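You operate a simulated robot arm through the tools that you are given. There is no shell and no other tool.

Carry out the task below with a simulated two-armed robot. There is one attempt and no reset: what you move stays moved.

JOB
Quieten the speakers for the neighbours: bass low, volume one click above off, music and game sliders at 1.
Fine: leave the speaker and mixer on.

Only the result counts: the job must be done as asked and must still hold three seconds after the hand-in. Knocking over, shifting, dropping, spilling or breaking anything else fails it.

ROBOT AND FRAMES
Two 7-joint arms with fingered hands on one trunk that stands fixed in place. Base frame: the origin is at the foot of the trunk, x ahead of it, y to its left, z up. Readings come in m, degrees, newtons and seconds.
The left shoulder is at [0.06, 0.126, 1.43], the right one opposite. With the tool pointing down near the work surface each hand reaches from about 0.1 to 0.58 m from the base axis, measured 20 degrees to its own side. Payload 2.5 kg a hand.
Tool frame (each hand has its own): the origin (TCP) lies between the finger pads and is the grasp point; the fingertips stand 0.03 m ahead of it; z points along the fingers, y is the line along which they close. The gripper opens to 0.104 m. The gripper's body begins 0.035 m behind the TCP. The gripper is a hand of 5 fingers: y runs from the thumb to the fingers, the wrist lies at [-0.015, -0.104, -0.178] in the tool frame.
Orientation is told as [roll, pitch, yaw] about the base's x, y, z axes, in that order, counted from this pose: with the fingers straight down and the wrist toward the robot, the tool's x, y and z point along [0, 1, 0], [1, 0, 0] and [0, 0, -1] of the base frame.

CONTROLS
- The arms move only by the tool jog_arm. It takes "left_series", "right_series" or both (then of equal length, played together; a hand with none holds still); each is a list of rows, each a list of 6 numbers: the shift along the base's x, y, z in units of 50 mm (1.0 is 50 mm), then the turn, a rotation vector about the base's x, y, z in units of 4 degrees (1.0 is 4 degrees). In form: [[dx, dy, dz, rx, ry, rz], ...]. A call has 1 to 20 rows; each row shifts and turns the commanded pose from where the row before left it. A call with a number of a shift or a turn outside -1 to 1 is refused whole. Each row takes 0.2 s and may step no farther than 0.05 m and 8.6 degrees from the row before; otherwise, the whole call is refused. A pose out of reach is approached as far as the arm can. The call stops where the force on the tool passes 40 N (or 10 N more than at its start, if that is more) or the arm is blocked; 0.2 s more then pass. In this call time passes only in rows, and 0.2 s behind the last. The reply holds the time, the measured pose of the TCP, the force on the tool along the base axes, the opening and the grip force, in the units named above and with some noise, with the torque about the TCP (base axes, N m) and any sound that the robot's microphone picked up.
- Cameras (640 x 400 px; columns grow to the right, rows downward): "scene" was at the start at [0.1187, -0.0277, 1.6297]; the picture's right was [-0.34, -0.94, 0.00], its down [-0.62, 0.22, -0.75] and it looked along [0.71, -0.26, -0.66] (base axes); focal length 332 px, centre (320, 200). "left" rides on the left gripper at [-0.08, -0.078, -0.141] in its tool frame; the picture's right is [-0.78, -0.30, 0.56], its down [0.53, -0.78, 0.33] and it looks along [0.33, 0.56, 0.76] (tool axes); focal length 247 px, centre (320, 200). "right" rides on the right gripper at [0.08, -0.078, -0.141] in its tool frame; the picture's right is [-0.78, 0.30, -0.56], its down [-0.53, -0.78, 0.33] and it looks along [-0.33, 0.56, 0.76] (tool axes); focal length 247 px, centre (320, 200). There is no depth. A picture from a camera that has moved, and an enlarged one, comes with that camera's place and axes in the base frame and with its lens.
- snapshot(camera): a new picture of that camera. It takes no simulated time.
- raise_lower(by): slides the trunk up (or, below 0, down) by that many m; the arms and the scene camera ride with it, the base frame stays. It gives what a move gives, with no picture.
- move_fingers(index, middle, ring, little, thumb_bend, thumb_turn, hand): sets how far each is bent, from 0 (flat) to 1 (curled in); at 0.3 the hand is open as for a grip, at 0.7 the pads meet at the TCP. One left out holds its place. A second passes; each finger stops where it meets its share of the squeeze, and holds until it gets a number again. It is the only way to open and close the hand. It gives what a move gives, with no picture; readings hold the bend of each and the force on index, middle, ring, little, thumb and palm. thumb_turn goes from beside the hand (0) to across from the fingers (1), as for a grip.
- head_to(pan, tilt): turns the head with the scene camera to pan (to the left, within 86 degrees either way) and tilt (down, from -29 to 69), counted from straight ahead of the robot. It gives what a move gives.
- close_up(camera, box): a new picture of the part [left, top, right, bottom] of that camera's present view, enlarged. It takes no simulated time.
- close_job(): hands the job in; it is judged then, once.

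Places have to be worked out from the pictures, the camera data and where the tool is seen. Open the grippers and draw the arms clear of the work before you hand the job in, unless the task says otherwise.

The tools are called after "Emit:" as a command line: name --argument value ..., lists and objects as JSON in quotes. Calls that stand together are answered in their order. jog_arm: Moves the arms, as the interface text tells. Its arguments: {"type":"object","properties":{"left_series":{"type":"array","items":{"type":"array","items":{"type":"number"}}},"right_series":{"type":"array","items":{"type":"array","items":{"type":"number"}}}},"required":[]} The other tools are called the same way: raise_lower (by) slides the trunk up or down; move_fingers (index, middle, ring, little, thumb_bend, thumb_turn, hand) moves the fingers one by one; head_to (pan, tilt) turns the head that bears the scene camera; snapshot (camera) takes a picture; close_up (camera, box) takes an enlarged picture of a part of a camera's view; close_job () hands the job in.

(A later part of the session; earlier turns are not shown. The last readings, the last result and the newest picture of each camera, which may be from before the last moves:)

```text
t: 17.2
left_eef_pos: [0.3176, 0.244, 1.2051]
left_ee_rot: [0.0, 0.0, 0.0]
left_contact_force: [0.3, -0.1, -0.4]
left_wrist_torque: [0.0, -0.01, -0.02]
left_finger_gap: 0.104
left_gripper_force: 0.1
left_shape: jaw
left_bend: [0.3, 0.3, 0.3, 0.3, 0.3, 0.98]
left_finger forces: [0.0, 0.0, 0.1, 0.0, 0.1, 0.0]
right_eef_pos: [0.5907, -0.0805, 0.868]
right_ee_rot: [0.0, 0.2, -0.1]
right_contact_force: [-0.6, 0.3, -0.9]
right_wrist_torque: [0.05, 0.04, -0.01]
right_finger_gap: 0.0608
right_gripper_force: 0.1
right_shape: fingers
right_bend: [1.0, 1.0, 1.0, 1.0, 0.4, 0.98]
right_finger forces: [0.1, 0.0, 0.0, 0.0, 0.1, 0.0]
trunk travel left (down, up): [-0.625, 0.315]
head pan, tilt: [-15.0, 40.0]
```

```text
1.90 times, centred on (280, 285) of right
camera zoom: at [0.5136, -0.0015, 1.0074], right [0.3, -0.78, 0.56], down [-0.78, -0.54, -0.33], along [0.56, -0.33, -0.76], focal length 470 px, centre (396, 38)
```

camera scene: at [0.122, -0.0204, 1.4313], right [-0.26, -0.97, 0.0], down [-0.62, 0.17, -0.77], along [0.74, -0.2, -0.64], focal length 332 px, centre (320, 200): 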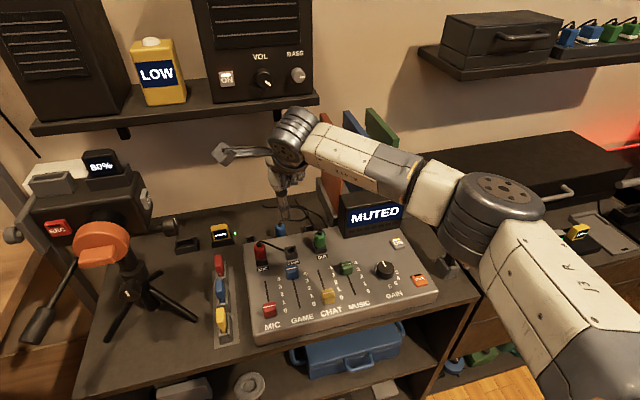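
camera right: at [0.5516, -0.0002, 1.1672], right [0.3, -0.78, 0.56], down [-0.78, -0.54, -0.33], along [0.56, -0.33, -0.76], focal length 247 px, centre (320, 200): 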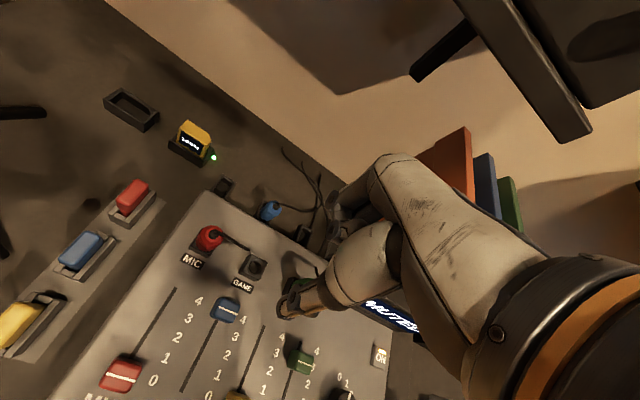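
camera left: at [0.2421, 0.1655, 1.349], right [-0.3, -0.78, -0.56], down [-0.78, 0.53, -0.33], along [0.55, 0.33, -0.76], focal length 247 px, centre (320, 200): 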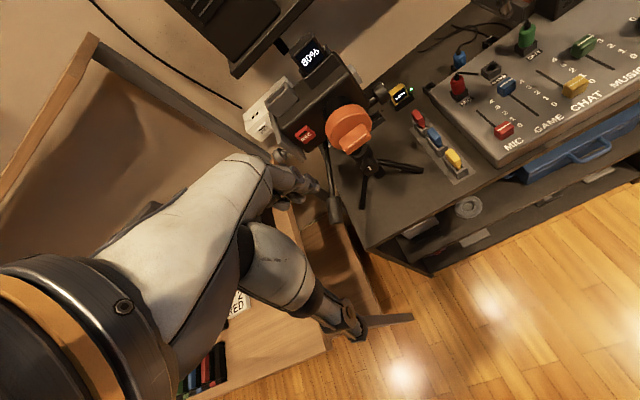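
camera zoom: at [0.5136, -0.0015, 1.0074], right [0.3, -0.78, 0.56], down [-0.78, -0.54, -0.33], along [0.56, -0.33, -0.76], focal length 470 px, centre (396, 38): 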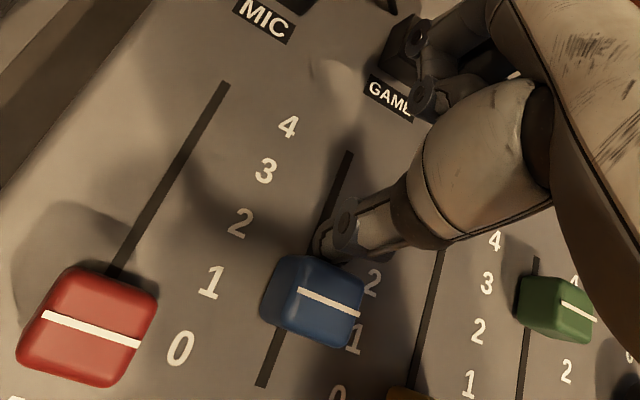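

Comparing with the MIC and CHAT caps sitting at 0, the GAME cap is at about 1.35. I'll pull another 7 mm.

Emit:
jog_arm --right_series '[[-0.07, 0, 0, 0, 0, 0], [-0.07, 0, 0, 0, 0, 0]]'

Emit:
close_up --camera "scene" --box '[240, 220, 368, 320]'

Emit:
close_up --camera "right" --box '[160, 180, 400, 390]'

```text
t: 17.8
left_eef_pos: [0.3197, 0.2439, 1.2051]
left_ee_rot: [0.0, 0.1, 0.0]
left_contact_force: [-0.5, 0.3, -0.8]
left_wrist_torque: [-0.03, -0.02, 0.06]
left_finger_gap: 0.1042
left_gripper_force: 0.1
left_shape: jaw
left_bend: [0.3, 0.3, 0.3, 0.3, 0.3, 0.98]
left_finger forces: [0.0, 0.0, 0.0, 0.1, 0.1, 0.0]
right_eef_pos: [0.5842, -0.0796, 0.8675]
right_ee_rot: [0.1, -0.1, 0.0]
right_contact_force: [1.1, 0.8, 0.2]
right_wrist_torque: [-0.01, -0.02, -0.02]
right_finger_gap: 0.06
right_gripper_force: 0.1
right_shape: fingers
right_bend: [1.0, 1.0, 1.0, 1.0, 0.41, 0.98]
right_finger forces: [0.0, 0.0, 0.0, 0.0, 0.9, 0.1]
trunk travel left (down, up): [-0.625, 0.315]
head pan, tilt: [-15.0, 40.0]
```

```text
4.00 times, centred on (304, 270) of scene
camera zoom: at [0.1217, -0.0209, 1.4313], right [-0.26, -0.97, 0.0], down [-0.62, 0.17, -0.77], along [0.74, -0.2, -0.64], focal length 1326 px, centre (384, -80)
```

zoom: 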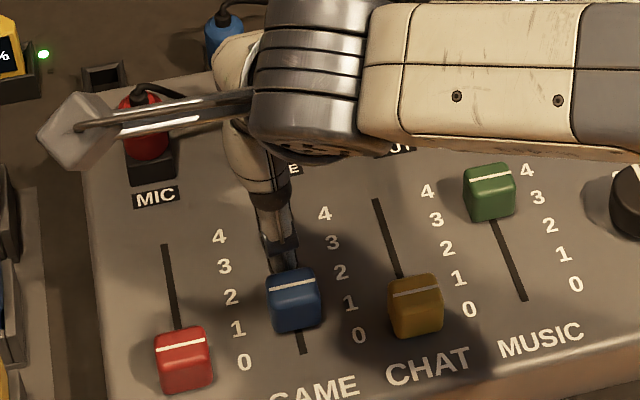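

```text
1.90 times, centred on (280, 285) of right
camera zoom: at [0.507, -0.0014, 1.007], right [0.3, -0.78, 0.56], down [-0.78, -0.53, -0.33], along [0.56, -0.33, -0.76], focal length 470 px, centre (396, 38)
```

zoom: 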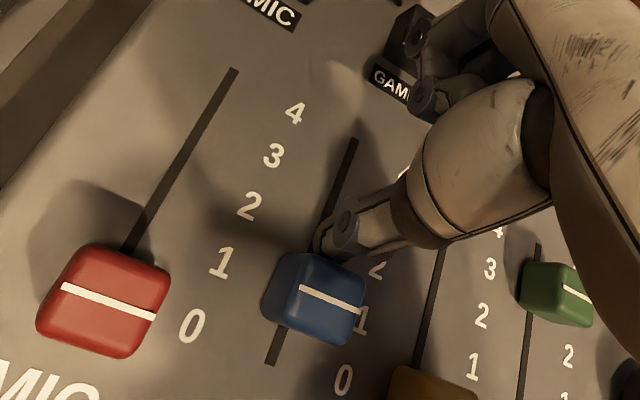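

The GAME cap reads about 1.1; I'll nudge it 2.5 mm more.

Emit:
jog_arm --right_series '[[-0.055, 0, 0, 0, 0, 0]]'

Emit:
close_up --camera "scene" --box '[240, 220, 368, 320]'

```text
t: 18.2
left_eef_pos: [0.32, 0.2453, 1.2064]
left_ee_rot: [-0.1, 0.0, 0.0]
left_contact_force: [-0.2, -0.3, 0.5]
left_wrist_torque: [-0.01, 0.0, 0.01]
left_finger_gap: 0.1035
left_gripper_force: 0.0
left_shape: jaw
left_bend: [0.3, 0.3, 0.3, 0.3, 0.3, 0.98]
left_finger forces: [0.1, 0.0, 0.1, 0.0, 0.1, 0.0]
right_eef_pos: [0.5823, -0.0806, 0.868]
right_ee_rot: [-0.1, 0.0, 0.1]
right_contact_force: [2.1, 0.7, 0.4]
right_wrist_torque: [0.02, -0.01, -0.04]
right_finger_gap: 0.0593
right_gripper_force: 0.9
right_shape: fingers
right_bend: [1.0, 1.0, 1.0, 1.0, 0.42, 0.98]
right_finger forces: [0.1, 0.1, 0.0, 0.0, 2.0, 0.1]
trunk travel left (down, up): [-0.625, 0.315]
head pan, tilt: [-15.0, 40.0]
```

```text
4.00 times, centred on (304, 270) of scene
camera zoom: at [0.1218, -0.0209, 1.4313], right [-0.26, -0.97, 0.0], down [-0.62, 0.17, -0.77], along [0.74, -0.2, -0.64], focal length 1326 px, centre (384, -80)
```

zoom: 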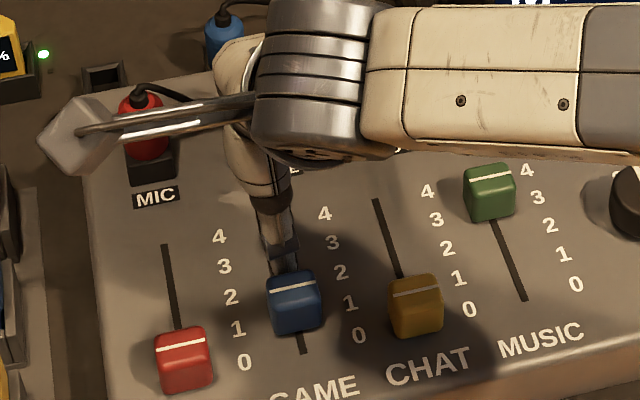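

The GAME cap line now has the same offset from label 1 as MIC and CHAT have from 0, and it resists, so it looks seated at 1. I'll back off, lift, tilt the hand 20° so the curled fingers clear the OUT plug, and move above the gap behind the MUSIC cap.

Emit:
jog_arm --right_series '[[0.12, 0, 0, 0, 0, 0], [0, 0, 0.7, 0, 0, 0], [0, 0, 0.7, 0, 0, 0], [0, 0, 0.6, 0, 0, 0], [0.12, -0.4, 0, 0, -0.83, 0], [0.12, -0.4, 0, 0, -0.83, 0], [0.12, -0.4, 0, 0, -0.83, 0], [0.12, -0.4, 0, 0, -0.83, 0], [0.12, -0.4, 0, 0, -0.83, 0], [0.12, -0.4, 0, 0, -0.85, 0], [0, 0, -0.5, 0, 0, 0]]'

Emit:
snapshot --camera "scene"

Emit:
close_up --camera "scene" --box '[260, 180, 420, 320]'

Emit:
close_up --camera "right" --box '[160, 180, 400, 390]'

```text
t: 20.6
left_eef_pos: [0.3193, 0.2445, 1.2053]
left_ee_rot: [0.0, 0.1, 0.0]
left_contact_force: [0.2, -0.2, 0.0]
left_wrist_torque: [0.0, 0.02, 0.02]
left_finger_gap: 0.1037
left_gripper_force: 0.1
left_shape: jaw
left_bend: [0.3, 0.3, 0.3, 0.3, 0.3, 0.98]
left_finger forces: [0.1, 0.1, 0.0, 0.0, 0.0, 0.1]
right_eef_pos: [0.6244, -0.2025, 0.9418]
right_ee_rot: [-0.1, -19.9, 0.0]
right_contact_force: [0.0, 0.7, -0.1]
right_wrist_torque: [0.0, 0.0, 0.01]
right_finger_gap: 0.0604
right_gripper_force: 0.1
right_shape: fingers
right_bend: [1.0, 1.0, 1.0, 1.0, 0.4, 0.98]
right_finger forces: [0.0, 0.0, 0.0, 0.0, 0.0, 0.0]
trunk travel left (down, up): [-0.625, 0.315]
head pan, tilt: [-15.0, 40.0]
```

```text
taken
camera scene: at [0.1219, -0.0209, 1.4313], right [-0.26, -0.97, 0.0], down [-0.62, 0.17, -0.77], along [0.74, -0.2, -0.64], focal length 332 px, centre (320, 200)
```

scene: 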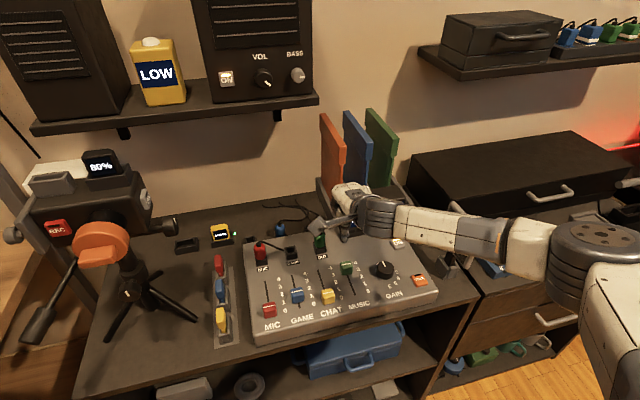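

```text
2.86 times, centred on (340, 250) of scene
camera zoom: at [0.1219, -0.0209, 1.4313], right [-0.26, -0.97, 0.0], down [-0.62, 0.17, -0.77], along [0.74, -0.2, -0.64], focal length 947 px, centre (263, 57)
```

zoom: 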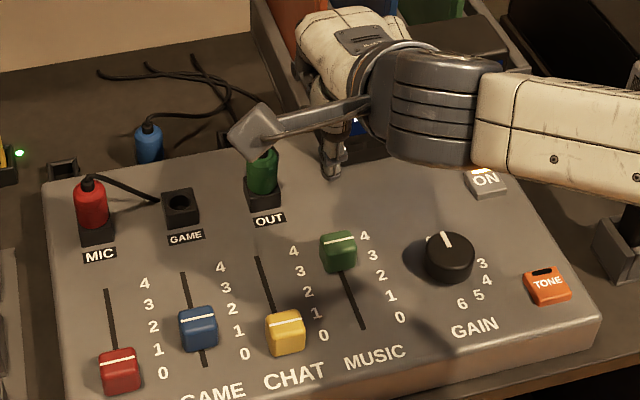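

```text
1.90 times, centred on (280, 285) of right
camera zoom: at [0.503, -0.1229, 1.0469], right [0.09, -0.78, 0.62], down [-0.62, -0.54, -0.58], along [0.78, -0.33, -0.52], focal length 470 px, centre (396, 38)
```

zoom: 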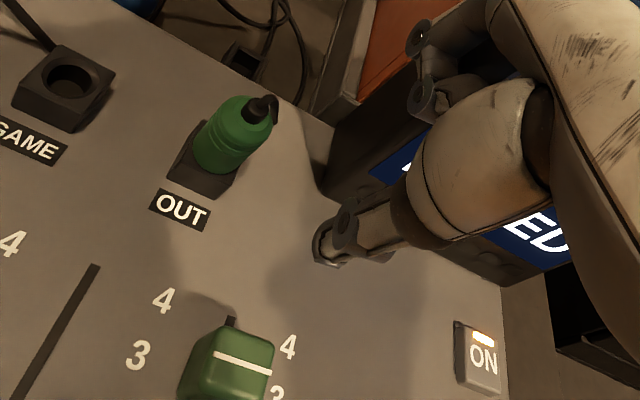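

GAME checks out at 1. The MUTED display is tall and close to where the fingers would come down. I'll tilt to 40° and open the thumb a little, which brings the fingers back and up.

Emit:
jog_arm --right_series '[[0, 0, 0.4, 0, -1, 0], [0, 0, 0, 0, -1, 0], [0, 0, 0, 0, -1, 0], [-0.1, 0, 0, 0, -1, 0], [-0.1, 0, 0, 0, -1, 0]]'

Emit:
move_fingers --hand "right" --thumb_bend 0.3

Emit:
close_up --camera "scene" --box '[260, 180, 420, 320]'

Emit:
snapshot --camera "right"

```text
t: 21.8
left_eef_pos: [0.3203, 0.2435, 1.206]
left_ee_rot: [0.0, 0.2, 0.0]
left_contact_force: [-0.7, 0.4, 0.8]
left_wrist_torque: [-0.01, -0.01, -0.02]
left_finger_gap: 0.1039
left_gripper_force: 0.1
left_shape: jaw
left_bend: [0.3, 0.3, 0.3, 0.3, 0.3, 0.98]
left_finger forces: [0.0, 0.1, 0.0, 0.0, 0.1, 0.0]
right_eef_pos: [0.6249, -0.1975, 0.9569]
right_ee_rot: [0.5, -22.8, 0.9]
right_contact_force: [0.5, 0.0, 0.4]
right_wrist_torque: [-0.01, 0.03, 0.0]
right_finger_gap: 0.0601
right_gripper_force: 0.0
right_shape: fingers
right_bend: [1.0, 1.0, 1.0, 1.0, 0.4, 0.98]
right_finger forces: [0.0, 0.0, 0.0, 0.0, 0.0, 0.1]
right hand out of reach, approached as far as the arm can: row 1, 2, 3, 4, 5
trunk travel left (down, up): [-0.625, 0.315]
head pan, tilt: [-15.0, 40.0]
```

```text
t: 22.8
left_eef_pos: [0.3189, 0.2447, 1.2053]
left_ee_rot: [0.0, 0.1, 0.1]
left_contact_force: [-0.5, -0.3, -0.7]
left_wrist_torque: [-0.02, 0.01, 0.01]
left_finger_gap: 0.1036
left_gripper_force: 0.2
left_shape: jaw
left_bend: [0.3, 0.3, 0.3, 0.3, 0.3, 0.98]
left_finger forces: [0.0, 0.1, 0.0, 0.1, 0.0, 0.0]
right_eef_pos: [0.6231, -0.1973, 0.9568]
right_ee_rot: [0.5, -22.9, 0.8]
right_contact_force: [0.0, -0.6, 0.9]
right_wrist_torque: [0.01, -0.02, -0.01]
right_finger_gap: 0.0656
right_gripper_force: 0.1
right_shape: fingers
right_bend: [1.0, 1.0, 1.0, 1.0, 0.3, 0.98]
right_finger forces: [0.1, 0.0, 0.0, 0.1, 0.1, 0.0]
trunk travel left (down, up): [-0.625, 0.315]
head pan, tilt: [-15.0, 40.0]
```

```text
2.86 times, centred on (340, 250) of scene
camera zoom: at [0.1216, -0.0209, 1.4313], right [-0.26, -0.97, 0.0], down [-0.62, 0.17, -0.77], along [0.74, -0.2, -0.64], focal length 947 px, centre (263, 57)
```

zoom: 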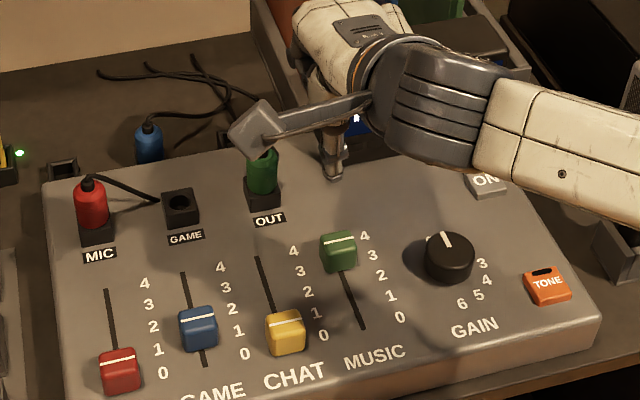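

```text
taken
camera right: at [0.4964, -0.1214, 1.0559], right [0.07, -0.78, 0.62], down [-0.58, -0.54, -0.61], along [0.81, -0.32, -0.49], focal length 247 px, centre (320, 200)
```

right: 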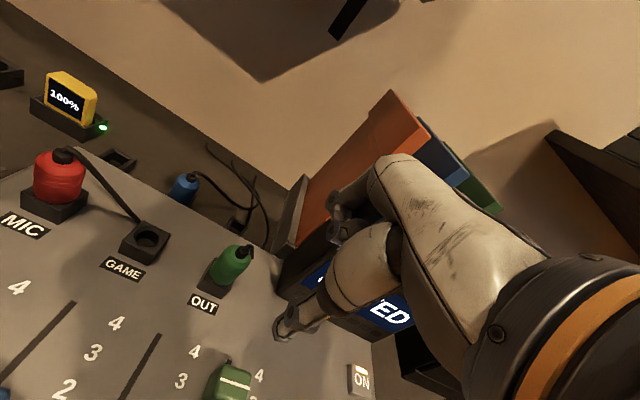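

Tilt is limited to about 23° here. A better idea is to pinch the MUSIC cap between the thumb (near side) and middle and ring (far side), which keeps the hand away from the display. I'll level the hand, go above the cap and pre-shape the fingers.

Emit:
jog_arm --right_series '[[-0.213, 0, 0.067, 0, 0.953, 0], [-0.213, 0, 0.067, 0, 0.953, 0], [-0.213, 0, 0.067, 0, 0.953, 0], [-0.213, 0, 0.067, 0, 0.953, 0], [-0.213, 0, 0.067, 0, 0.953, 0], [-0.213, 0, 0.067, 0, 0.953, 0]]'

Emit:
move_fingers --hand "right" --index 1 --middle 0.55 --ring 0.55 --little 1 --thumb_bend 0.55 --thumb_turn 1

Emit:
close_up --camera "scene" --box '[260, 180, 420, 320]'

Emit:
close_up --camera "right" --box '[200, 180, 440, 390]'

```text
t: 24.2
left_eef_pos: [0.3194, 0.2443, 1.2057]
left_ee_rot: [0.0, 0.1, -0.1]
left_contact_force: [0.8, 0.0, 0.6]
left_wrist_torque: [-0.01, 0.06, 0.04]
left_finger_gap: 0.1037
left_gripper_force: 0.0
left_shape: jaw
left_bend: [0.3, 0.3, 0.3, 0.3, 0.3, 0.98]
left_finger forces: [0.0, 0.0, 0.0, 0.0, 0.1, 0.1]
right_eef_pos: [0.5575, -0.1979, 0.9757]
right_ee_rot: [0.9, 0.0, 0.8]
right_contact_force: [-0.6, 0.3, 0.4]
right_wrist_torque: [-0.02, 0.01, -0.04]
right_finger_gap: 0.0658
right_gripper_force: 0.0
right_shape: fingers
right_bend: [1.0, 1.0, 1.0, 1.0, 0.3, 0.98]
right_finger forces: [0.0, 0.0, 0.0, 0.1, 0.0, 0.0]
trunk travel left (down, up): [-0.625, 0.315]
head pan, tilt: [-15.0, 40.0]
```

```text
t: 25.2
left_eef_pos: [0.3199, 0.2437, 1.2061]
left_ee_rot: [0.1, 0.1, 0.1]
left_contact_force: [0.4, -0.6, 0.2]
left_wrist_torque: [-0.02, 0.02, -0.01]
left_finger_gap: 0.1041
left_gripper_force: 0.1
left_shape: jaw
left_bend: [0.3, 0.3, 0.3, 0.3, 0.3, 0.98]
left_finger forces: [0.0, 0.0, 0.1, 0.1, 0.0, 0.1]
right_eef_pos: [0.5583, -0.1978, 0.9768]
right_ee_rot: [0.8, -0.1, 0.7]
right_contact_force: [-0.4, 0.2, 0.0]
right_wrist_torque: [-0.03, 0.0, 0.04]
right_finger_gap: 0.0531
right_gripper_force: 0.0
right_shape: fingers
right_bend: [1.0, 0.55, 0.55, 1.0, 0.55, 1.0]
right_finger forces: [0.0, 0.1, 0.1, 0.0, 0.0, 0.0]
trunk travel left (down, up): [-0.625, 0.315]
head pan, tilt: [-15.0, 40.0]
```

```text
2.86 times, centred on (340, 250) of scene
camera zoom: at [0.1216, -0.0209, 1.4313], right [-0.26, -0.97, 0.0], down [-0.62, 0.17, -0.77], along [0.74, -0.2, -0.64], focal length 947 px, centre (263, 57)
```

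zoom: 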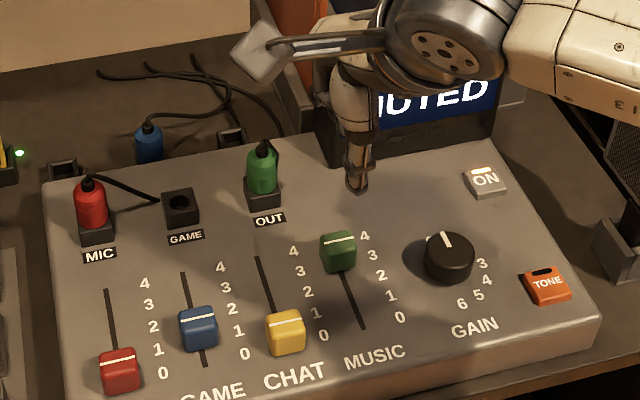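

```text
1.90 times, centred on (320, 285) of right
camera zoom: at [0.4799, -0.1212, 1.1173], right [0.31, -0.78, 0.55], down [-0.77, -0.54, -0.34], along [0.56, -0.32, -0.77], focal length 470 px, centre (320, 38)
```

zoom: 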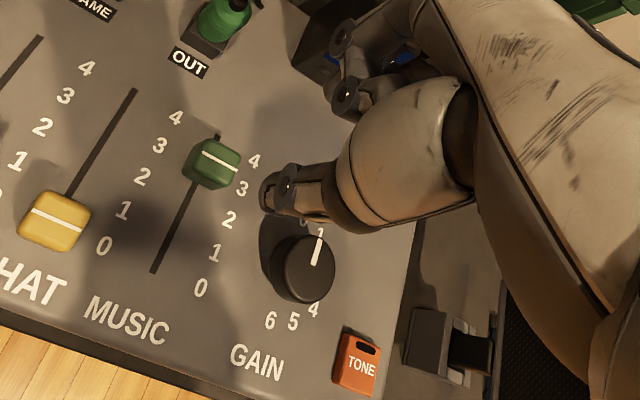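

The thumb tip is at [0.530, -0.198, 0.943] and the MUSIC cap at about [0.558, -0.197], so the pinch straddles it centrally. I'll descend about 100 mm around it.

Emit:
jog_arm --right_series '[[0, 0, -0.41, 0, 0, 0], [0, 0, -0.41, 0, 0, 0], [0, 0, -0.41, 0, 0, 0], [0, 0, -0.41, 0, 0, 0], [0, 0, -0.36, 0, 0, 0]]'

Emit:
close_up --camera "scene" --box '[260, 200, 420, 320]'

Emit:
close_up --camera "right" --box '[200, 180, 440, 390]'

```text
t: 26.4
left_eef_pos: [0.319, 0.244, 1.2046]
left_ee_rot: [0.0, 0.0, 0.0]
left_contact_force: [0.3, -0.2, 0.7]
left_wrist_torque: [0.01, 0.0, 0.01]
left_finger_gap: 0.1038
left_gripper_force: 0.1
left_shape: jaw
left_bend: [0.3, 0.3, 0.3, 0.3, 0.3, 0.98]
left_finger forces: [0.0, 0.0, 0.0, 0.1, 0.0, 0.0]
right_eef_pos: [0.5599, -0.1982, 0.8759]
right_ee_rot: [0.9, -0.1, 0.7]
right_contact_force: [-0.1, -0.4, 0.2]
right_wrist_torque: [0.01, -0.01, -0.02]
right_finger_gap: 0.0531
right_gripper_force: 0.0
right_shape: fingers
right_bend: [1.0, 0.55, 0.55, 1.0, 0.55, 1.0]
right_finger forces: [0.0, 0.0, 0.1, 0.0, 0.1, 0.1]
trunk travel left (down, up): [-0.625, 0.315]
head pan, tilt: [-15.0, 40.0]
```

```text
3.33 times, centred on (340, 260) of scene
camera zoom: at [0.1217, -0.0209, 1.4313], right [-0.26, -0.97, 0.0], down [-0.62, 0.17, -0.77], along [0.74, -0.2, -0.64], focal length 1105 px, centre (253, 0)
```

zoom: 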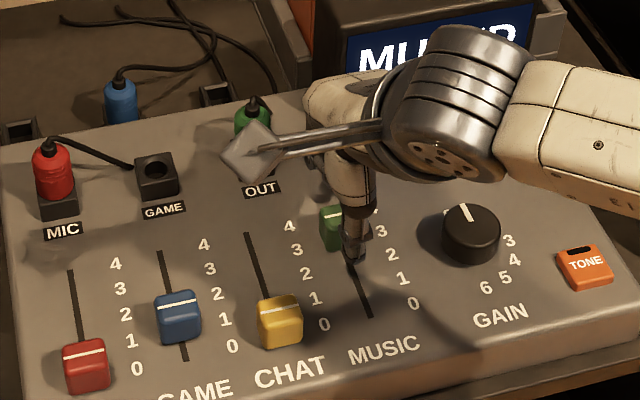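

```text
1.90 times, centred on (320, 285) of right
camera zoom: at [0.4807, -0.122, 1.0172], right [0.31, -0.78, 0.55], down [-0.77, -0.54, -0.34], along [0.56, -0.32, -0.77], focal length 470 px, centre (320, 38)
```

zoom: 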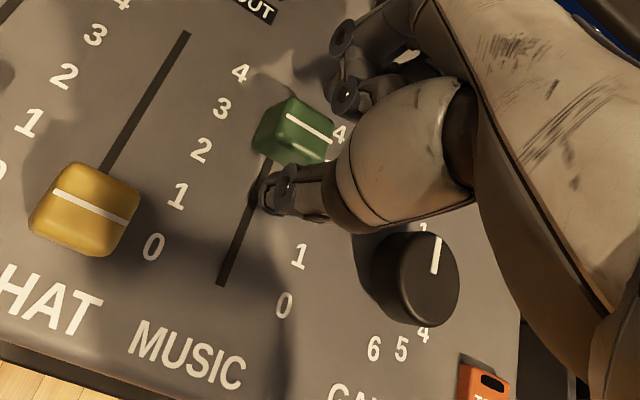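

The pinch straddles the cap without contact. I'll drag toward the robot; the far fingers should pick the cap up after about 15 mm. I'll go 45 mm and check.

Emit:
jog_arm --right_series '[[-0.15, 0, 0, 0, 0, 0], [-0.15, 0, 0, 0, 0, 0], [-0.15, 0, 0, 0, 0, 0], [-0.15, 0, 0, 0, 0, 0], [-0.15, 0, 0, 0, 0, 0], [-0.15, 0, 0, 0, 0, 0]]'

Emit:
close_up --camera "scene" --box '[260, 200, 420, 320]'

Emit:
close_up --camera "right" --box '[200, 180, 440, 390]'

```text
t: 27.8
left_eef_pos: [0.3183, 0.2428, 1.2058]
left_ee_rot: [0.0, 0.1, 0.1]
left_contact_force: [0.7, 0.3, -0.3]
left_wrist_torque: [-0.01, -0.03, 0.01]
left_finger_gap: 0.1038
left_gripper_force: 0.0
left_shape: jaw
left_bend: [0.3, 0.3, 0.3, 0.3, 0.3, 0.98]
left_finger forces: [0.1, 0.1, 0.0, 0.0, 0.0, 0.0]
right_eef_pos: [0.5131, -0.1967, 0.875]
right_ee_rot: [0.8, 0.1, 0.7]
right_contact_force: [0.3, 0.1, 0.5]
right_wrist_torque: [0.01, 0.04, -0.02]
right_finger_gap: 0.0528
right_gripper_force: 0.0
right_shape: fingers
right_bend: [1.0, 0.55, 0.55, 1.0, 0.55, 1.0]
right_finger forces: [0.1, 0.1, 0.0, 0.0, 0.0, 0.0]
trunk travel left (down, up): [-0.625, 0.315]
head pan, tilt: [-15.0, 40.0]
```

```text
3.33 times, centred on (340, 260) of scene
camera zoom: at [0.1216, -0.0209, 1.4313], right [-0.26, -0.97, 0.0], down [-0.62, 0.17, -0.77], along [0.74, -0.2, -0.64], focal length 1105 px, centre (253, 0)
```

zoom: 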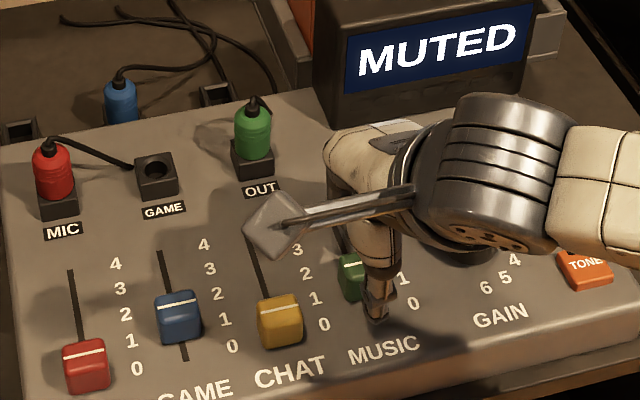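

```text
1.90 times, centred on (320, 285) of right
camera zoom: at [0.4354, -0.1208, 1.0174], right [0.31, -0.78, 0.55], down [-0.77, -0.54, -0.34], along [0.56, -0.32, -0.77], focal length 470 px, centre (320, 38)
```

zoom: 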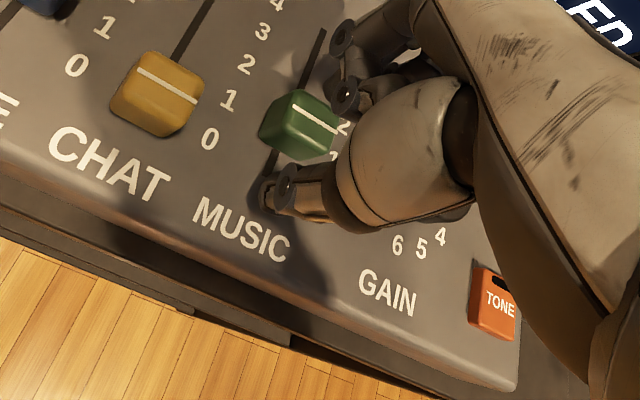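

The MUSIC cap followed the fingers to roughly x≈0.516, which should be 1. I'll open the contact slightly, lift clear and look at it unobstructed.

Emit:
jog_arm --right_series '[[0.12, 0, 0, 0, 0, 0], [0, 0, 0.5, 0, 0, 0], [0, 0, 0.8, 0, 0, 0], [-0.3, -0.4, 0.8, 0, 0, 0], [-0.6, -0.6, 0.4, 0, 0, 0], [-0.6, -0.6, 0.4, 0, 0, 0]]'

Emit:
close_up --camera "scene" --box '[240, 220, 400, 330]'

Emit:
snapshot --camera "scene"

```text
t: 29.2
left_eef_pos: [0.318, 0.2439, 1.2054]
left_ee_rot: [0.0, 0.1, 0.0]
left_contact_force: [-0.3, 0.6, 0.8]
left_wrist_torque: [-0.02, 0.01, 0.0]
left_finger_gap: 0.104
left_gripper_force: 0.1
left_shape: jaw
left_bend: [0.3, 0.3, 0.3, 0.3, 0.3, 0.98]
left_finger forces: [0.0, 0.0, 0.0, 0.0, 0.1, 0.0]
right_eef_pos: [0.4438, -0.2755, 1.0215]
right_ee_rot: [0.7, 0.0, 0.8]
right_contact_force: [0.5, 0.0, -0.6]
right_wrist_torque: [0.0, 0.01, 0.01]
right_finger_gap: 0.0529
right_gripper_force: 0.0
right_shape: fingers
right_bend: [1.0, 0.55, 0.55, 1.0, 0.55, 1.0]
right_finger forces: [0.1, 0.1, 0.1, 0.0, 0.0, 0.0]
trunk travel left (down, up): [-0.625, 0.315]
head pan, tilt: [-15.0, 40.0]
```

```text
3.64 times, centred on (320, 275) of scene
camera zoom: at [0.121, -0.021, 1.4313], right [-0.26, -0.97, 0.0], down [-0.62, 0.17, -0.77], along [0.74, -0.2, -0.64], focal length 1206 px, centre (320, -73)
```

zoom: 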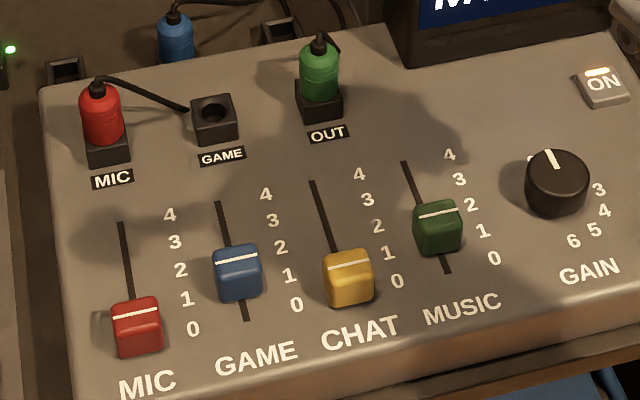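

```text
taken
camera scene: at [0.121, -0.021, 1.4313], right [-0.26, -0.97, 0.0], down [-0.62, 0.17, -0.77], along [0.74, -0.2, -0.64], focal length 332 px, centre (320, 200)
```

scene: 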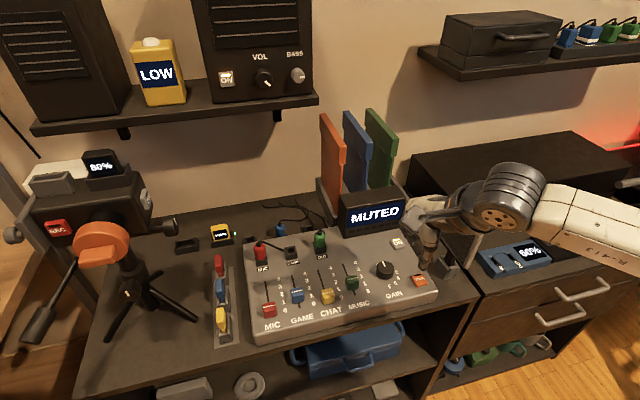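

Both sliders now sit at 1, with offsets matching MIC and CHAT at 0. For the knobs I need the fingers pointing forward with the thumb on the right, so I'll raise the hand and turn it 120° about the diagonal axis in free space.

Emit:
jog_arm --right_series '[[0, 0, 0.9, 0, 0, 0], [0, 0, 0.9, 0, 0, 0], [0, 0, 0.9, -1, -1, 1], [0, 0, 0.9, -1, -1, 1], [0.05, 0.05, 0, -1, -1, 1], [0.05, 0.05, 0, -1, -1, 1], [0.05, 0.05, 0, -1, -1, 1], [0.05, 0.05, 0, -1, -1, 1], [0.05, 0.05, 0, -1, -1, 1], [0.05, 0.05, 0, -1, -1, 1]]'

Emit:
snapshot --camera "scene"

```text
t: 31.4
left_eef_pos: [0.3183, 0.2444, 1.2064]
left_ee_rot: [0.0, 0.0, 0.0]
left_contact_force: [0.4, 0.6, 0.1]
left_wrist_torque: [-0.02, -0.01, 0.01]
left_finger_gap: 0.1036
left_gripper_force: 0.0
left_shape: jaw
left_bend: [0.3, 0.3, 0.3, 0.3, 0.3, 0.98]
left_finger forces: [0.0, 0.0, 0.0, 0.0, 0.0, 0.0]
right_eef_pos: [0.462, -0.262, 1.2021]
right_ee_rot: [-40.5, -18.8, 41.8]
right_contact_force: [-0.3, 0.4, -0.2]
right_wrist_torque: [0.01, -0.01, -0.03]
right_finger_gap: 0.0528
right_gripper_force: 0.0
right_shape: fingers
right_bend: [1.0, 0.55, 0.55, 1.0, 0.55, 1.0]
right_finger forces: [0.0, 0.0, 0.1, 0.0, 0.0, 0.0]
trunk travel left (down, up): [-0.625, 0.315]
head pan, tilt: [-15.0, 40.0]
```

```text
taken
camera scene: at [0.1213, -0.0208, 1.4313], right [-0.26, -0.97, 0.0], down [-0.62, 0.17, -0.77], along [0.74, -0.2, -0.64], focal length 332 px, centre (320, 200)
```

scene: 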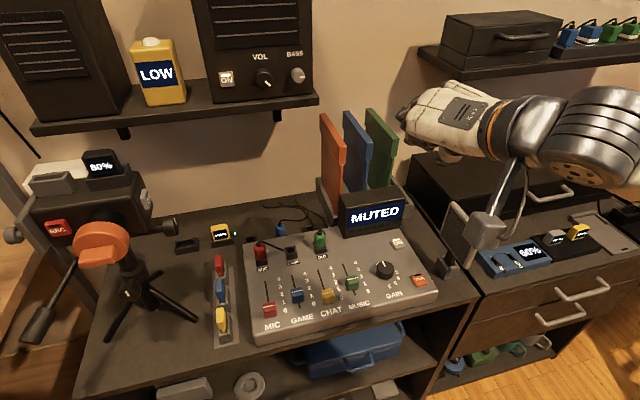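

Turning works as planned. I'll complete the rotation while staying in free space.

Emit:
jog_arm --right_series '[[0.05, 0.05, 0, -1, -1, 1], [0.05, 0.05, 0, -1, -1, 1], [0.05, 0.05, 0, -1, -1, 1], [0.05, 0.05, 0, -1, -1, 1], [0.05, 0.05, 0, -1, -1, 1], [0.05, 0.05, 0, -1, -1, 1], [0.05, 0.05, 0, -1, -1, 1], [0, 0, 0, -1, -1, 1], [0, 0, 0, -1, -1, 1], [0, 0, 0, -0.32, -0.32, 0.32]]'

Emit:
snapshot --camera "scene"

Emit:
snapshot --camera "right"

```text
t: 33.6
left_eef_pos: [0.3185, 0.2438, 1.2064]
left_ee_rot: [0.0, 0.1, 0.0]
left_contact_force: [-0.1, -0.4, 0.1]
left_wrist_torque: [0.0, 0.05, -0.02]
left_finger_gap: 0.1039
left_gripper_force: 0.1
left_shape: jaw
left_bend: [0.3, 0.3, 0.3, 0.3, 0.3, 0.98]
left_finger forces: [0.0, 0.0, 0.1, 0.1, 0.1, 0.0]
right_eef_pos: [0.4896, -0.2167, 1.2052]
right_ee_rot: [-74.8, -10.2, 76.9]
right_contact_force: [-0.3, 0.3, 1.0]
right_wrist_torque: [-0.03, -0.01, 0.04]
right_finger_gap: 0.0528
right_gripper_force: 0.1
right_shape: fingers
right_bend: [1.0, 0.55, 0.55, 1.0, 0.55, 1.0]
right_finger forces: [0.1, 0.0, 0.1, 0.0, 0.1, 0.0]
right hand out of reach, approached as far as the arm can: row 1, 2, 4, 5, 6, 8, 9, 10
trunk travel left (down, up): [-0.625, 0.315]
head pan, tilt: [-15.0, 40.0]
```

```text
taken
camera scene: at [0.1216, -0.0208, 1.4313], right [-0.26, -0.97, 0.0], down [-0.62, 0.17, -0.77], along [0.74, -0.2, -0.64], focal length 332 px, centre (320, 200)
```

scene: 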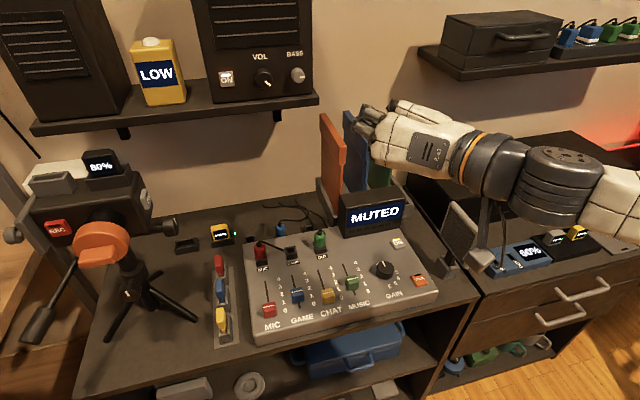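

```text
taken
camera right: at [0.3194, -0.2487, 1.1501], right [-0.29, 0.2, 0.93], down [0.26, -0.92, 0.28], along [0.92, 0.32, 0.22], focal length 247 px, centre (320, 200)
```

right: 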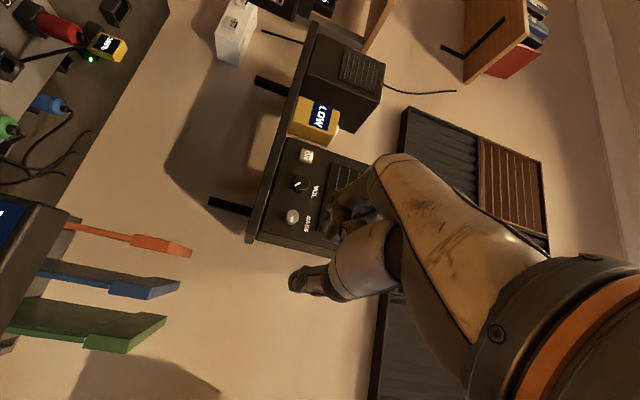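

The last bit of that turn hit a wrist limit; the fingers now point about 15° down and right. A "stop-sign" pose with roll between -45 and 0 should suit the arm better. I'll rotate to roll -45 with the fingers straight ahead while moving to about 12 cm in front of VOL.

Emit:
jog_arm --right_series '[[0.289, 0.293, 0, 0.911, -0.487, 0.153], [0.289, 0.293, 0, 0.911, -0.487, 0.153], [0.289, 0.293, 0, 0.911, -0.487, 0.153], [0.289, 0.293, 0, 0.911, -0.487, 0.153], [0.289, 0.293, 0, 0.911, -0.487, 0.153], [0.289, 0.293, 0, 0.911, -0.487, 0.153], [0.289, 0.293, 0, 0.911, -0.487, 0.153], [0.289, 0.293, 0, 0.911, -0.487, 0.153], [0.289, 0.293, 0, 0.911, -0.487, 0.153]]'

Emit:
snapshot --camera "scene"

Emit:
snapshot --camera "right"

```text
t: 35.6
left_eef_pos: [0.319, 0.2454, 1.206]
left_ee_rot: [0.1, 0.1, 0.1]
left_contact_force: [1.1, 0.7, -0.4]
left_wrist_torque: [-0.01, 0.01, 0.0]
left_finger_gap: 0.104
left_gripper_force: 0.0
left_shape: jaw
left_bend: [0.3, 0.3, 0.3, 0.3, 0.3, 0.98]
left_finger forces: [0.0, 0.0, 0.0, 0.1, 0.0, 0.1]
right_eef_pos: [0.5722, -0.2067, 1.3017]
right_ee_rot: [-85.5, -40.3, 88.0]
right_contact_force: [-0.3, 1.1, -0.9]
right_wrist_torque: [-0.01, 0.01, 0.01]
right_finger_gap: 0.0527
right_gripper_force: 0.1
right_shape: fingers
right_bend: [1.0, 0.55, 0.55, 1.0, 0.55, 1.0]
right_finger forces: [0.0, 0.1, 0.0, 0.0, 0.0, 0.0]
right hand out of reach, approached as far as the arm can: row 1, 2, 3, 4, 5, 6, 7, 8, 9
trunk travel left (down, up): [-0.625, 0.315]
head pan, tilt: [-15.0, 40.0]
```

```text
taken
camera scene: at [0.1219, -0.0208, 1.4313], right [-0.26, -0.97, 0.0], down [-0.62, 0.17, -0.77], along [0.74, -0.2, -0.64], focal length 332 px, centre (320, 200)
```

scene: 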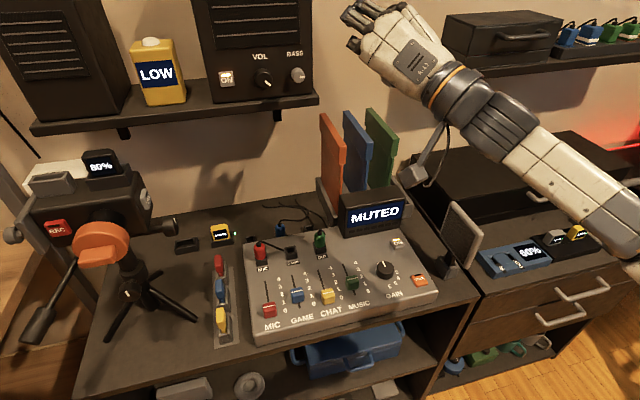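

```text
taken
camera right: at [0.4245, -0.2165, 1.1981], right [-0.5, -0.29, 0.82], down [0.34, -0.93, -0.12], along [0.79, 0.22, 0.57], focal length 247 px, centre (320, 200)
```

right: 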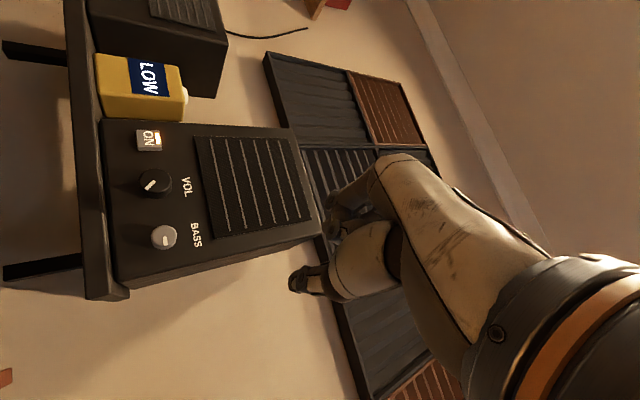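

The orientation was reached (roll ≈ -40, fingers ahead), but the arm stays about 10 cm too high with the forearm rising from below. A lower trunk should therefore fit. I'll raise the left arm first to keep it clear of the camcorder handle, then lower the trunk by 0.15.

Emit:
jog_arm --left_series '[[-0.1, 0, 0.8, 0, 0, 0], [-0.1, 0, 0.8, 0, 0, 0], [-0.1, 0, 0.8, 0, 0, 0], [-0.1, 0, 0.8, 0, 0, 0]]'

Emit:
raise_lower --by -0.15

Emit:
snapshot --camera "scene"

Emit:
snapshot --camera "left"

```text
t: 36.6
left_eef_pos: [0.299, 0.244, 1.3651]
left_ee_rot: [0.0, 0.1, 0.0]
left_contact_force: [0.2, 1.1, 0.2]
left_wrist_torque: [-0.01, 0.02, 0.04]
left_finger_gap: 0.104
left_gripper_force: 0.1
left_shape: jaw
left_bend: [0.3, 0.3, 0.3, 0.3, 0.3, 0.98]
left_finger forces: [0.0, 0.0, 0.1, 0.0, 0.0, 0.1]
right_eef_pos: [0.5728, -0.2052, 1.3013]
right_ee_rot: [-85.3, -40.3, 88.1]
right_contact_force: [0.0, 0.7, 0.6]
right_wrist_torque: [-0.03, 0.01, -0.01]
right_finger_gap: 0.0528
right_gripper_force: 0.1
right_shape: fingers
right_bend: [1.0, 0.55, 0.55, 1.0, 0.55, 1.0]
right_finger forces: [0.1, 0.1, 0.1, 0.1, 0.0, 0.0]
trunk travel left (down, up): [-0.625, 0.315]
head pan, tilt: [-15.0, 40.0]
```

```text
t: 38.4
left_eef_pos: [0.2981, 0.2458, 1.2161]
left_ee_rot: [0.1, 0.1, 0.1]
left_contact_force: [-0.2, -1.0, 0.8]
left_wrist_torque: [0.0, 0.01, -0.01]
left_finger_gap: 0.1039
left_gripper_force: 0.0
left_shape: jaw
left_bend: [0.3, 0.3, 0.3, 0.3, 0.3, 0.98]
left_finger forces: [0.1, 0.0, 0.0, 0.0, 0.0, 0.0]
right_eef_pos: [0.572, -0.2064, 1.1522]
right_ee_rot: [-85.4, -40.3, 88.0]
right_contact_force: [0.1, -0.4, -0.8]
right_wrist_torque: [-0.04, 0.01, 0.03]
right_finger_gap: 0.0525
right_gripper_force: 0.0
right_shape: fingers
right_bend: [1.0, 0.55, 0.55, 1.0, 0.55, 1.0]
right_finger forces: [0.0, 0.0, 0.1, 0.0, 0.0, 0.0]
trunk travel left (down, up): [-0.475, 0.465]
head pan, tilt: [-15.0, 40.0]
```

```text
taken
camera scene: at [0.1216, -0.0209, 1.2813], right [-0.26, -0.97, 0.0], down [-0.62, 0.17, -0.77], along [0.74, -0.2, -0.64], focal length 332 px, centre (320, 200)
```

scene: 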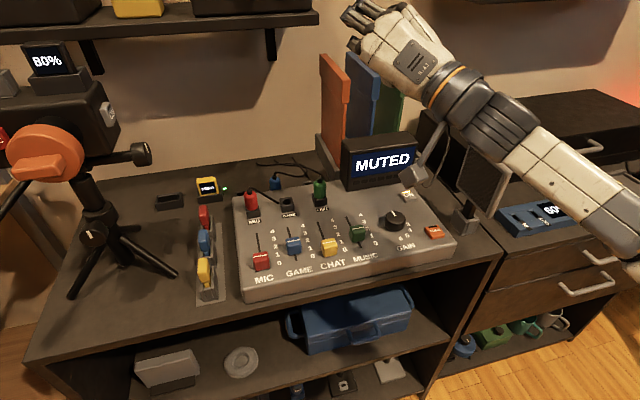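

```text
taken
camera left: at [0.2219, 0.1657, 1.3585], right [-0.3, -0.78, -0.56], down [-0.78, 0.53, -0.33], along [0.56, 0.33, -0.76], focal length 247 px, centre (320, 200)
```

left: 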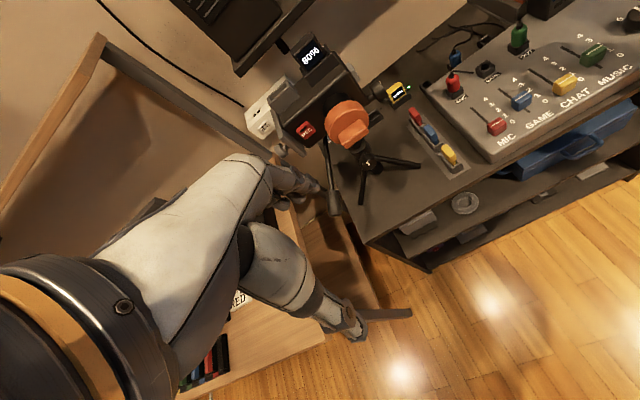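

With the shoulder lower, I'll roll the hand toward -10° and bring it up and left, in front of the VOL knob. I'll also tilt the head up to see the speaker.

Emit:
jog_arm --right_series '[[0.05, 0.225, 0.137, 0.94, -0.11, 0], [0.05, 0.225, 0.137, 0.94, -0.11, 0], [0.05, 0.225, 0.137, 0.94, -0.11, 0], [0.05, 0.225, 0.137, 0.94, -0.11, 0], [0.05, 0.225, 0.137, 0.94, -0.11, 0], [0.05, 0.225, 0.137, 0.94, -0.11, 0], [0.05, 0.225, 0.137, 0.94, -0.11, 0], [0.05, 0.225, 0.137, 0.94, -0.11, 0]]'

Emit:
head_to --pan -12 --tilt 12

Emit:
snapshot --camera "scene"

Emit:
snapshot --camera "right"

```text
t: 40.2
left_eef_pos: [0.2987, 0.2448, 1.2155]
left_ee_rot: [0.0, 0.1, 0.0]
left_contact_force: [0.0, -0.3, 0.0]
left_wrist_torque: [-0.02, 0.01, 0.03]
left_finger_gap: 0.1041
left_gripper_force: 0.1
left_shape: jaw
left_bend: [0.3, 0.3, 0.3, 0.3, 0.3, 0.98]
left_finger forces: [0.0, 0.0, 0.0, 0.0, 0.0, 0.0]
right_eef_pos: [0.5825, -0.194, 1.2613]
right_ee_rot: [-91.5, -70.2, 93.7]
right_contact_force: [-0.5, 0.0, 0.1]
right_wrist_torque: [0.0, -0.03, -0.01]
right_finger_gap: 0.0529
right_gripper_force: 0.1
right_shape: fingers
right_bend: [1.0, 0.55, 0.55, 1.0, 0.55, 1.0]
right_finger forces: [0.0, 0.0, 0.1, 0.1, 0.1, 0.0]
right hand out of reach, approached as far as the arm can: row 2, 3, 4, 5, 6, 7, 8
trunk travel left (down, up): [-0.475, 0.465]
head pan, tilt: [-15.0, 40.0]
```

```text
t: 41.1
left_eef_pos: [0.2988, 0.2446, 1.2146]
left_ee_rot: [0.0, 0.1, -0.1]
left_contact_force: [-0.6, 0.1, 0.3]
left_wrist_torque: [0.02, 0.0, 0.01]
left_finger_gap: 0.1037
left_gripper_force: 0.1
left_shape: jaw
left_bend: [0.3, 0.3, 0.3, 0.3, 0.3, 0.98]
left_finger forces: [0.0, 0.0, 0.0, 0.0, 0.1, 0.0]
right_eef_pos: [0.5825, -0.1931, 1.2611]
right_ee_rot: [-91.5, -70.1, 93.6]
right_contact_force: [-0.4, 0.1, -0.2]
right_wrist_torque: [-0.01, -0.04, -0.01]
right_finger_gap: 0.0527
right_gripper_force: 0.1
right_shape: fingers
right_bend: [1.0, 0.55, 0.55, 1.0, 0.55, 1.0]
right_finger forces: [0.0, 0.0, 0.1, 0.0, 0.1, 0.0]
trunk travel left (down, up): [-0.475, 0.465]
head pan, tilt: [-12.0, 12.0]
```

```text
taken
camera scene: at [0.1307, -0.0183, 1.3257], right [-0.21, -0.98, 0.0], down [-0.2, 0.04, -0.98], along [0.96, -0.2, -0.21], focal length 332 px, centre (320, 200)
```

scene: 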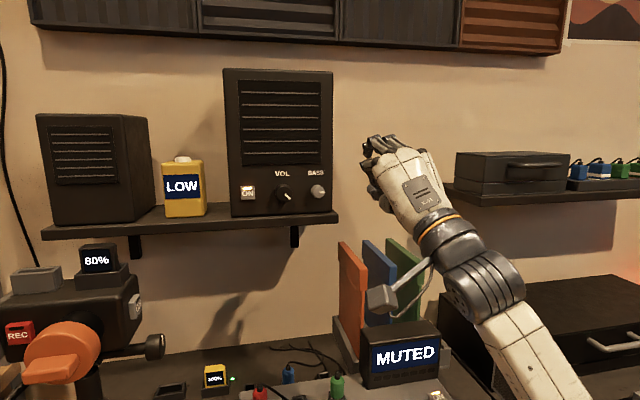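

```text
taken
camera right: at [0.4403, -0.1515, 1.1583], right [-0.54, -0.65, 0.54], down [0.37, -0.75, -0.55], along [0.76, -0.1, 0.64], focal length 247 px, centre (320, 200)
```

right: 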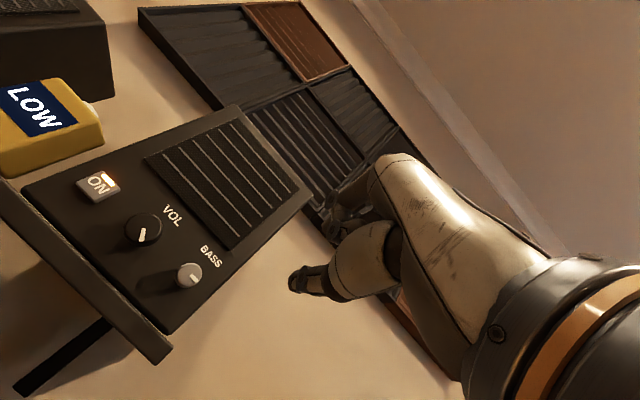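

The wide view is very useful: the hand is at roll ≈ -20, right of and above the BASS knob, and the arm is still limited. I'll lower the trunk 0.1 more, keeping the left hand up, and then test moving left.

Emit:
jog_arm --left_series '[[0, 0, 0.8, 0, 0, 0], [0, 0, 0.8, 0, 0, 0], [0, 0, 0.4, 0, 0, 0]]'

Emit:
raise_lower --by -0.1

Emit:
jog_arm --right_series '[[0, 0.4, 0, 0, 0, 0], [0, 0.4, 0, 0, 0, 0], [0, 0.4, 0, 0, 0, 0], [0, 0.4, 0, 0, 0, 0], [0, 0.4, 0, 0, 0, 0]]'

Emit:
snapshot --camera "scene"

```text
t: 42.1
left_eef_pos: [0.3138, 0.2792, 1.2854]
left_ee_rot: [-7.0, 4.9, 1.2]
left_contact_force: [-0.7, 0.0, -0.3]
left_wrist_torque: [-0.01, 0.02, -0.01]
left_finger_gap: 0.104
left_gripper_force: 0.0
left_shape: jaw
left_bend: [0.3, 0.3, 0.3, 0.3, 0.3, 0.98]
left_finger forces: [0.0, 0.0, 0.0, 0.1, 0.0, 0.1]
right_eef_pos: [0.5839, -0.1945, 1.262]
right_ee_rot: [-91.6, -70.2, 93.6]
right_contact_force: [0.1, -0.1, -0.6]
right_wrist_torque: [-0.01, 0.01, 0.02]
right_finger_gap: 0.0527
right_gripper_force: 0.1
right_shape: fingers
right_bend: [1.0, 0.55, 0.55, 1.0, 0.55, 1.0]
right_finger forces: [0.0, 0.1, 0.1, 0.1, 0.1, 0.0]
trunk travel left (down, up): [-0.475, 0.465]
head pan, tilt: [-12.0, 12.0]
stopped in row 3 (left hand): the arm was blocked; the commanded pose is now the measured one
```

```text
t: 43.5
left_eef_pos: [0.3147, 0.2786, 1.1873]
left_ee_rot: [-6.9, 4.8, 1.2]
left_contact_force: [0.5, -0.5, -0.3]
left_wrist_torque: [0.0, 0.03, -0.01]
left_finger_gap: 0.1037
left_gripper_force: 0.1
left_shape: jaw
left_bend: [0.3, 0.3, 0.3, 0.3, 0.3, 0.98]
left_finger forces: [0.0, 0.0, 0.0, 0.0, 0.0, 0.0]
right_eef_pos: [0.5827, -0.194, 1.1615]
right_ee_rot: [-91.5, -70.2, 93.7]
right_contact_force: [-0.2, -0.4, -0.5]
right_wrist_torque: [0.03, 0.02, -0.01]
right_finger_gap: 0.0529
right_gripper_force: 0.0
right_shape: fingers
right_bend: [1.0, 0.55, 0.55, 1.0, 0.55, 1.0]
right_finger forces: [0.0, 0.1, 0.1, 0.1, 0.0, 0.1]
trunk travel left (down, up): [-0.375, 0.565]
head pan, tilt: [-12.0, 12.0]
```

```text
t: 44.6
left_eef_pos: [0.3144, 0.2794, 1.1863]
left_ee_rot: [-6.8, 4.9, 1.2]
left_contact_force: [-0.4, -0.6, 0.7]
left_wrist_torque: [-0.01, -0.02, -0.04]
left_finger_gap: 0.1036
left_gripper_force: 0.1
left_shape: jaw
left_bend: [0.3, 0.3, 0.3, 0.3, 0.3, 0.98]
left_finger forces: [0.0, 0.1, 0.0, 0.0, 0.1, 0.1]
right_eef_pos: [0.5747, -0.1688, 1.1866]
right_ee_rot: [-89.6, -69.9, 92.8]
right_contact_force: [-0.5, 0.0, 0.5]
right_wrist_torque: [-0.01, 0.02, 0.03]
right_finger_gap: 0.0528
right_gripper_force: 0.0
right_shape: fingers
right_bend: [1.0, 0.55, 0.55, 1.0, 0.55, 1.0]
right_finger forces: [0.1, 0.0, 0.0, 0.1, 0.0, 0.0]
right hand out of reach, approached as far as the arm can: row 1, 2, 3, 4, 5
trunk travel left (down, up): [-0.375, 0.565]
head pan, tilt: [-12.0, 12.0]
```

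```text
taken
camera scene: at [0.1307, -0.0184, 1.2257], right [-0.21, -0.98, 0.0], down [-0.2, 0.04, -0.98], along [0.96, -0.2, -0.21], focal length 332 px, centre (320, 200)
```

scene: 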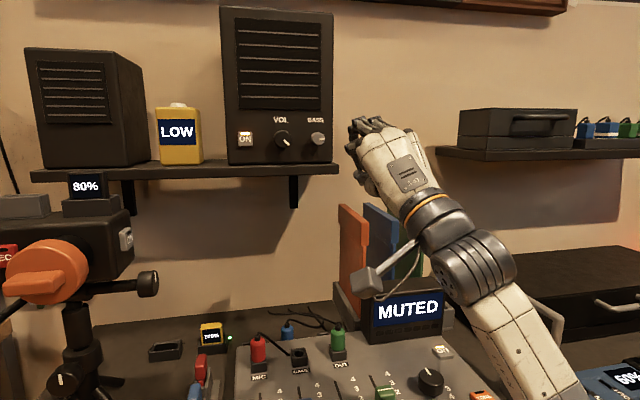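

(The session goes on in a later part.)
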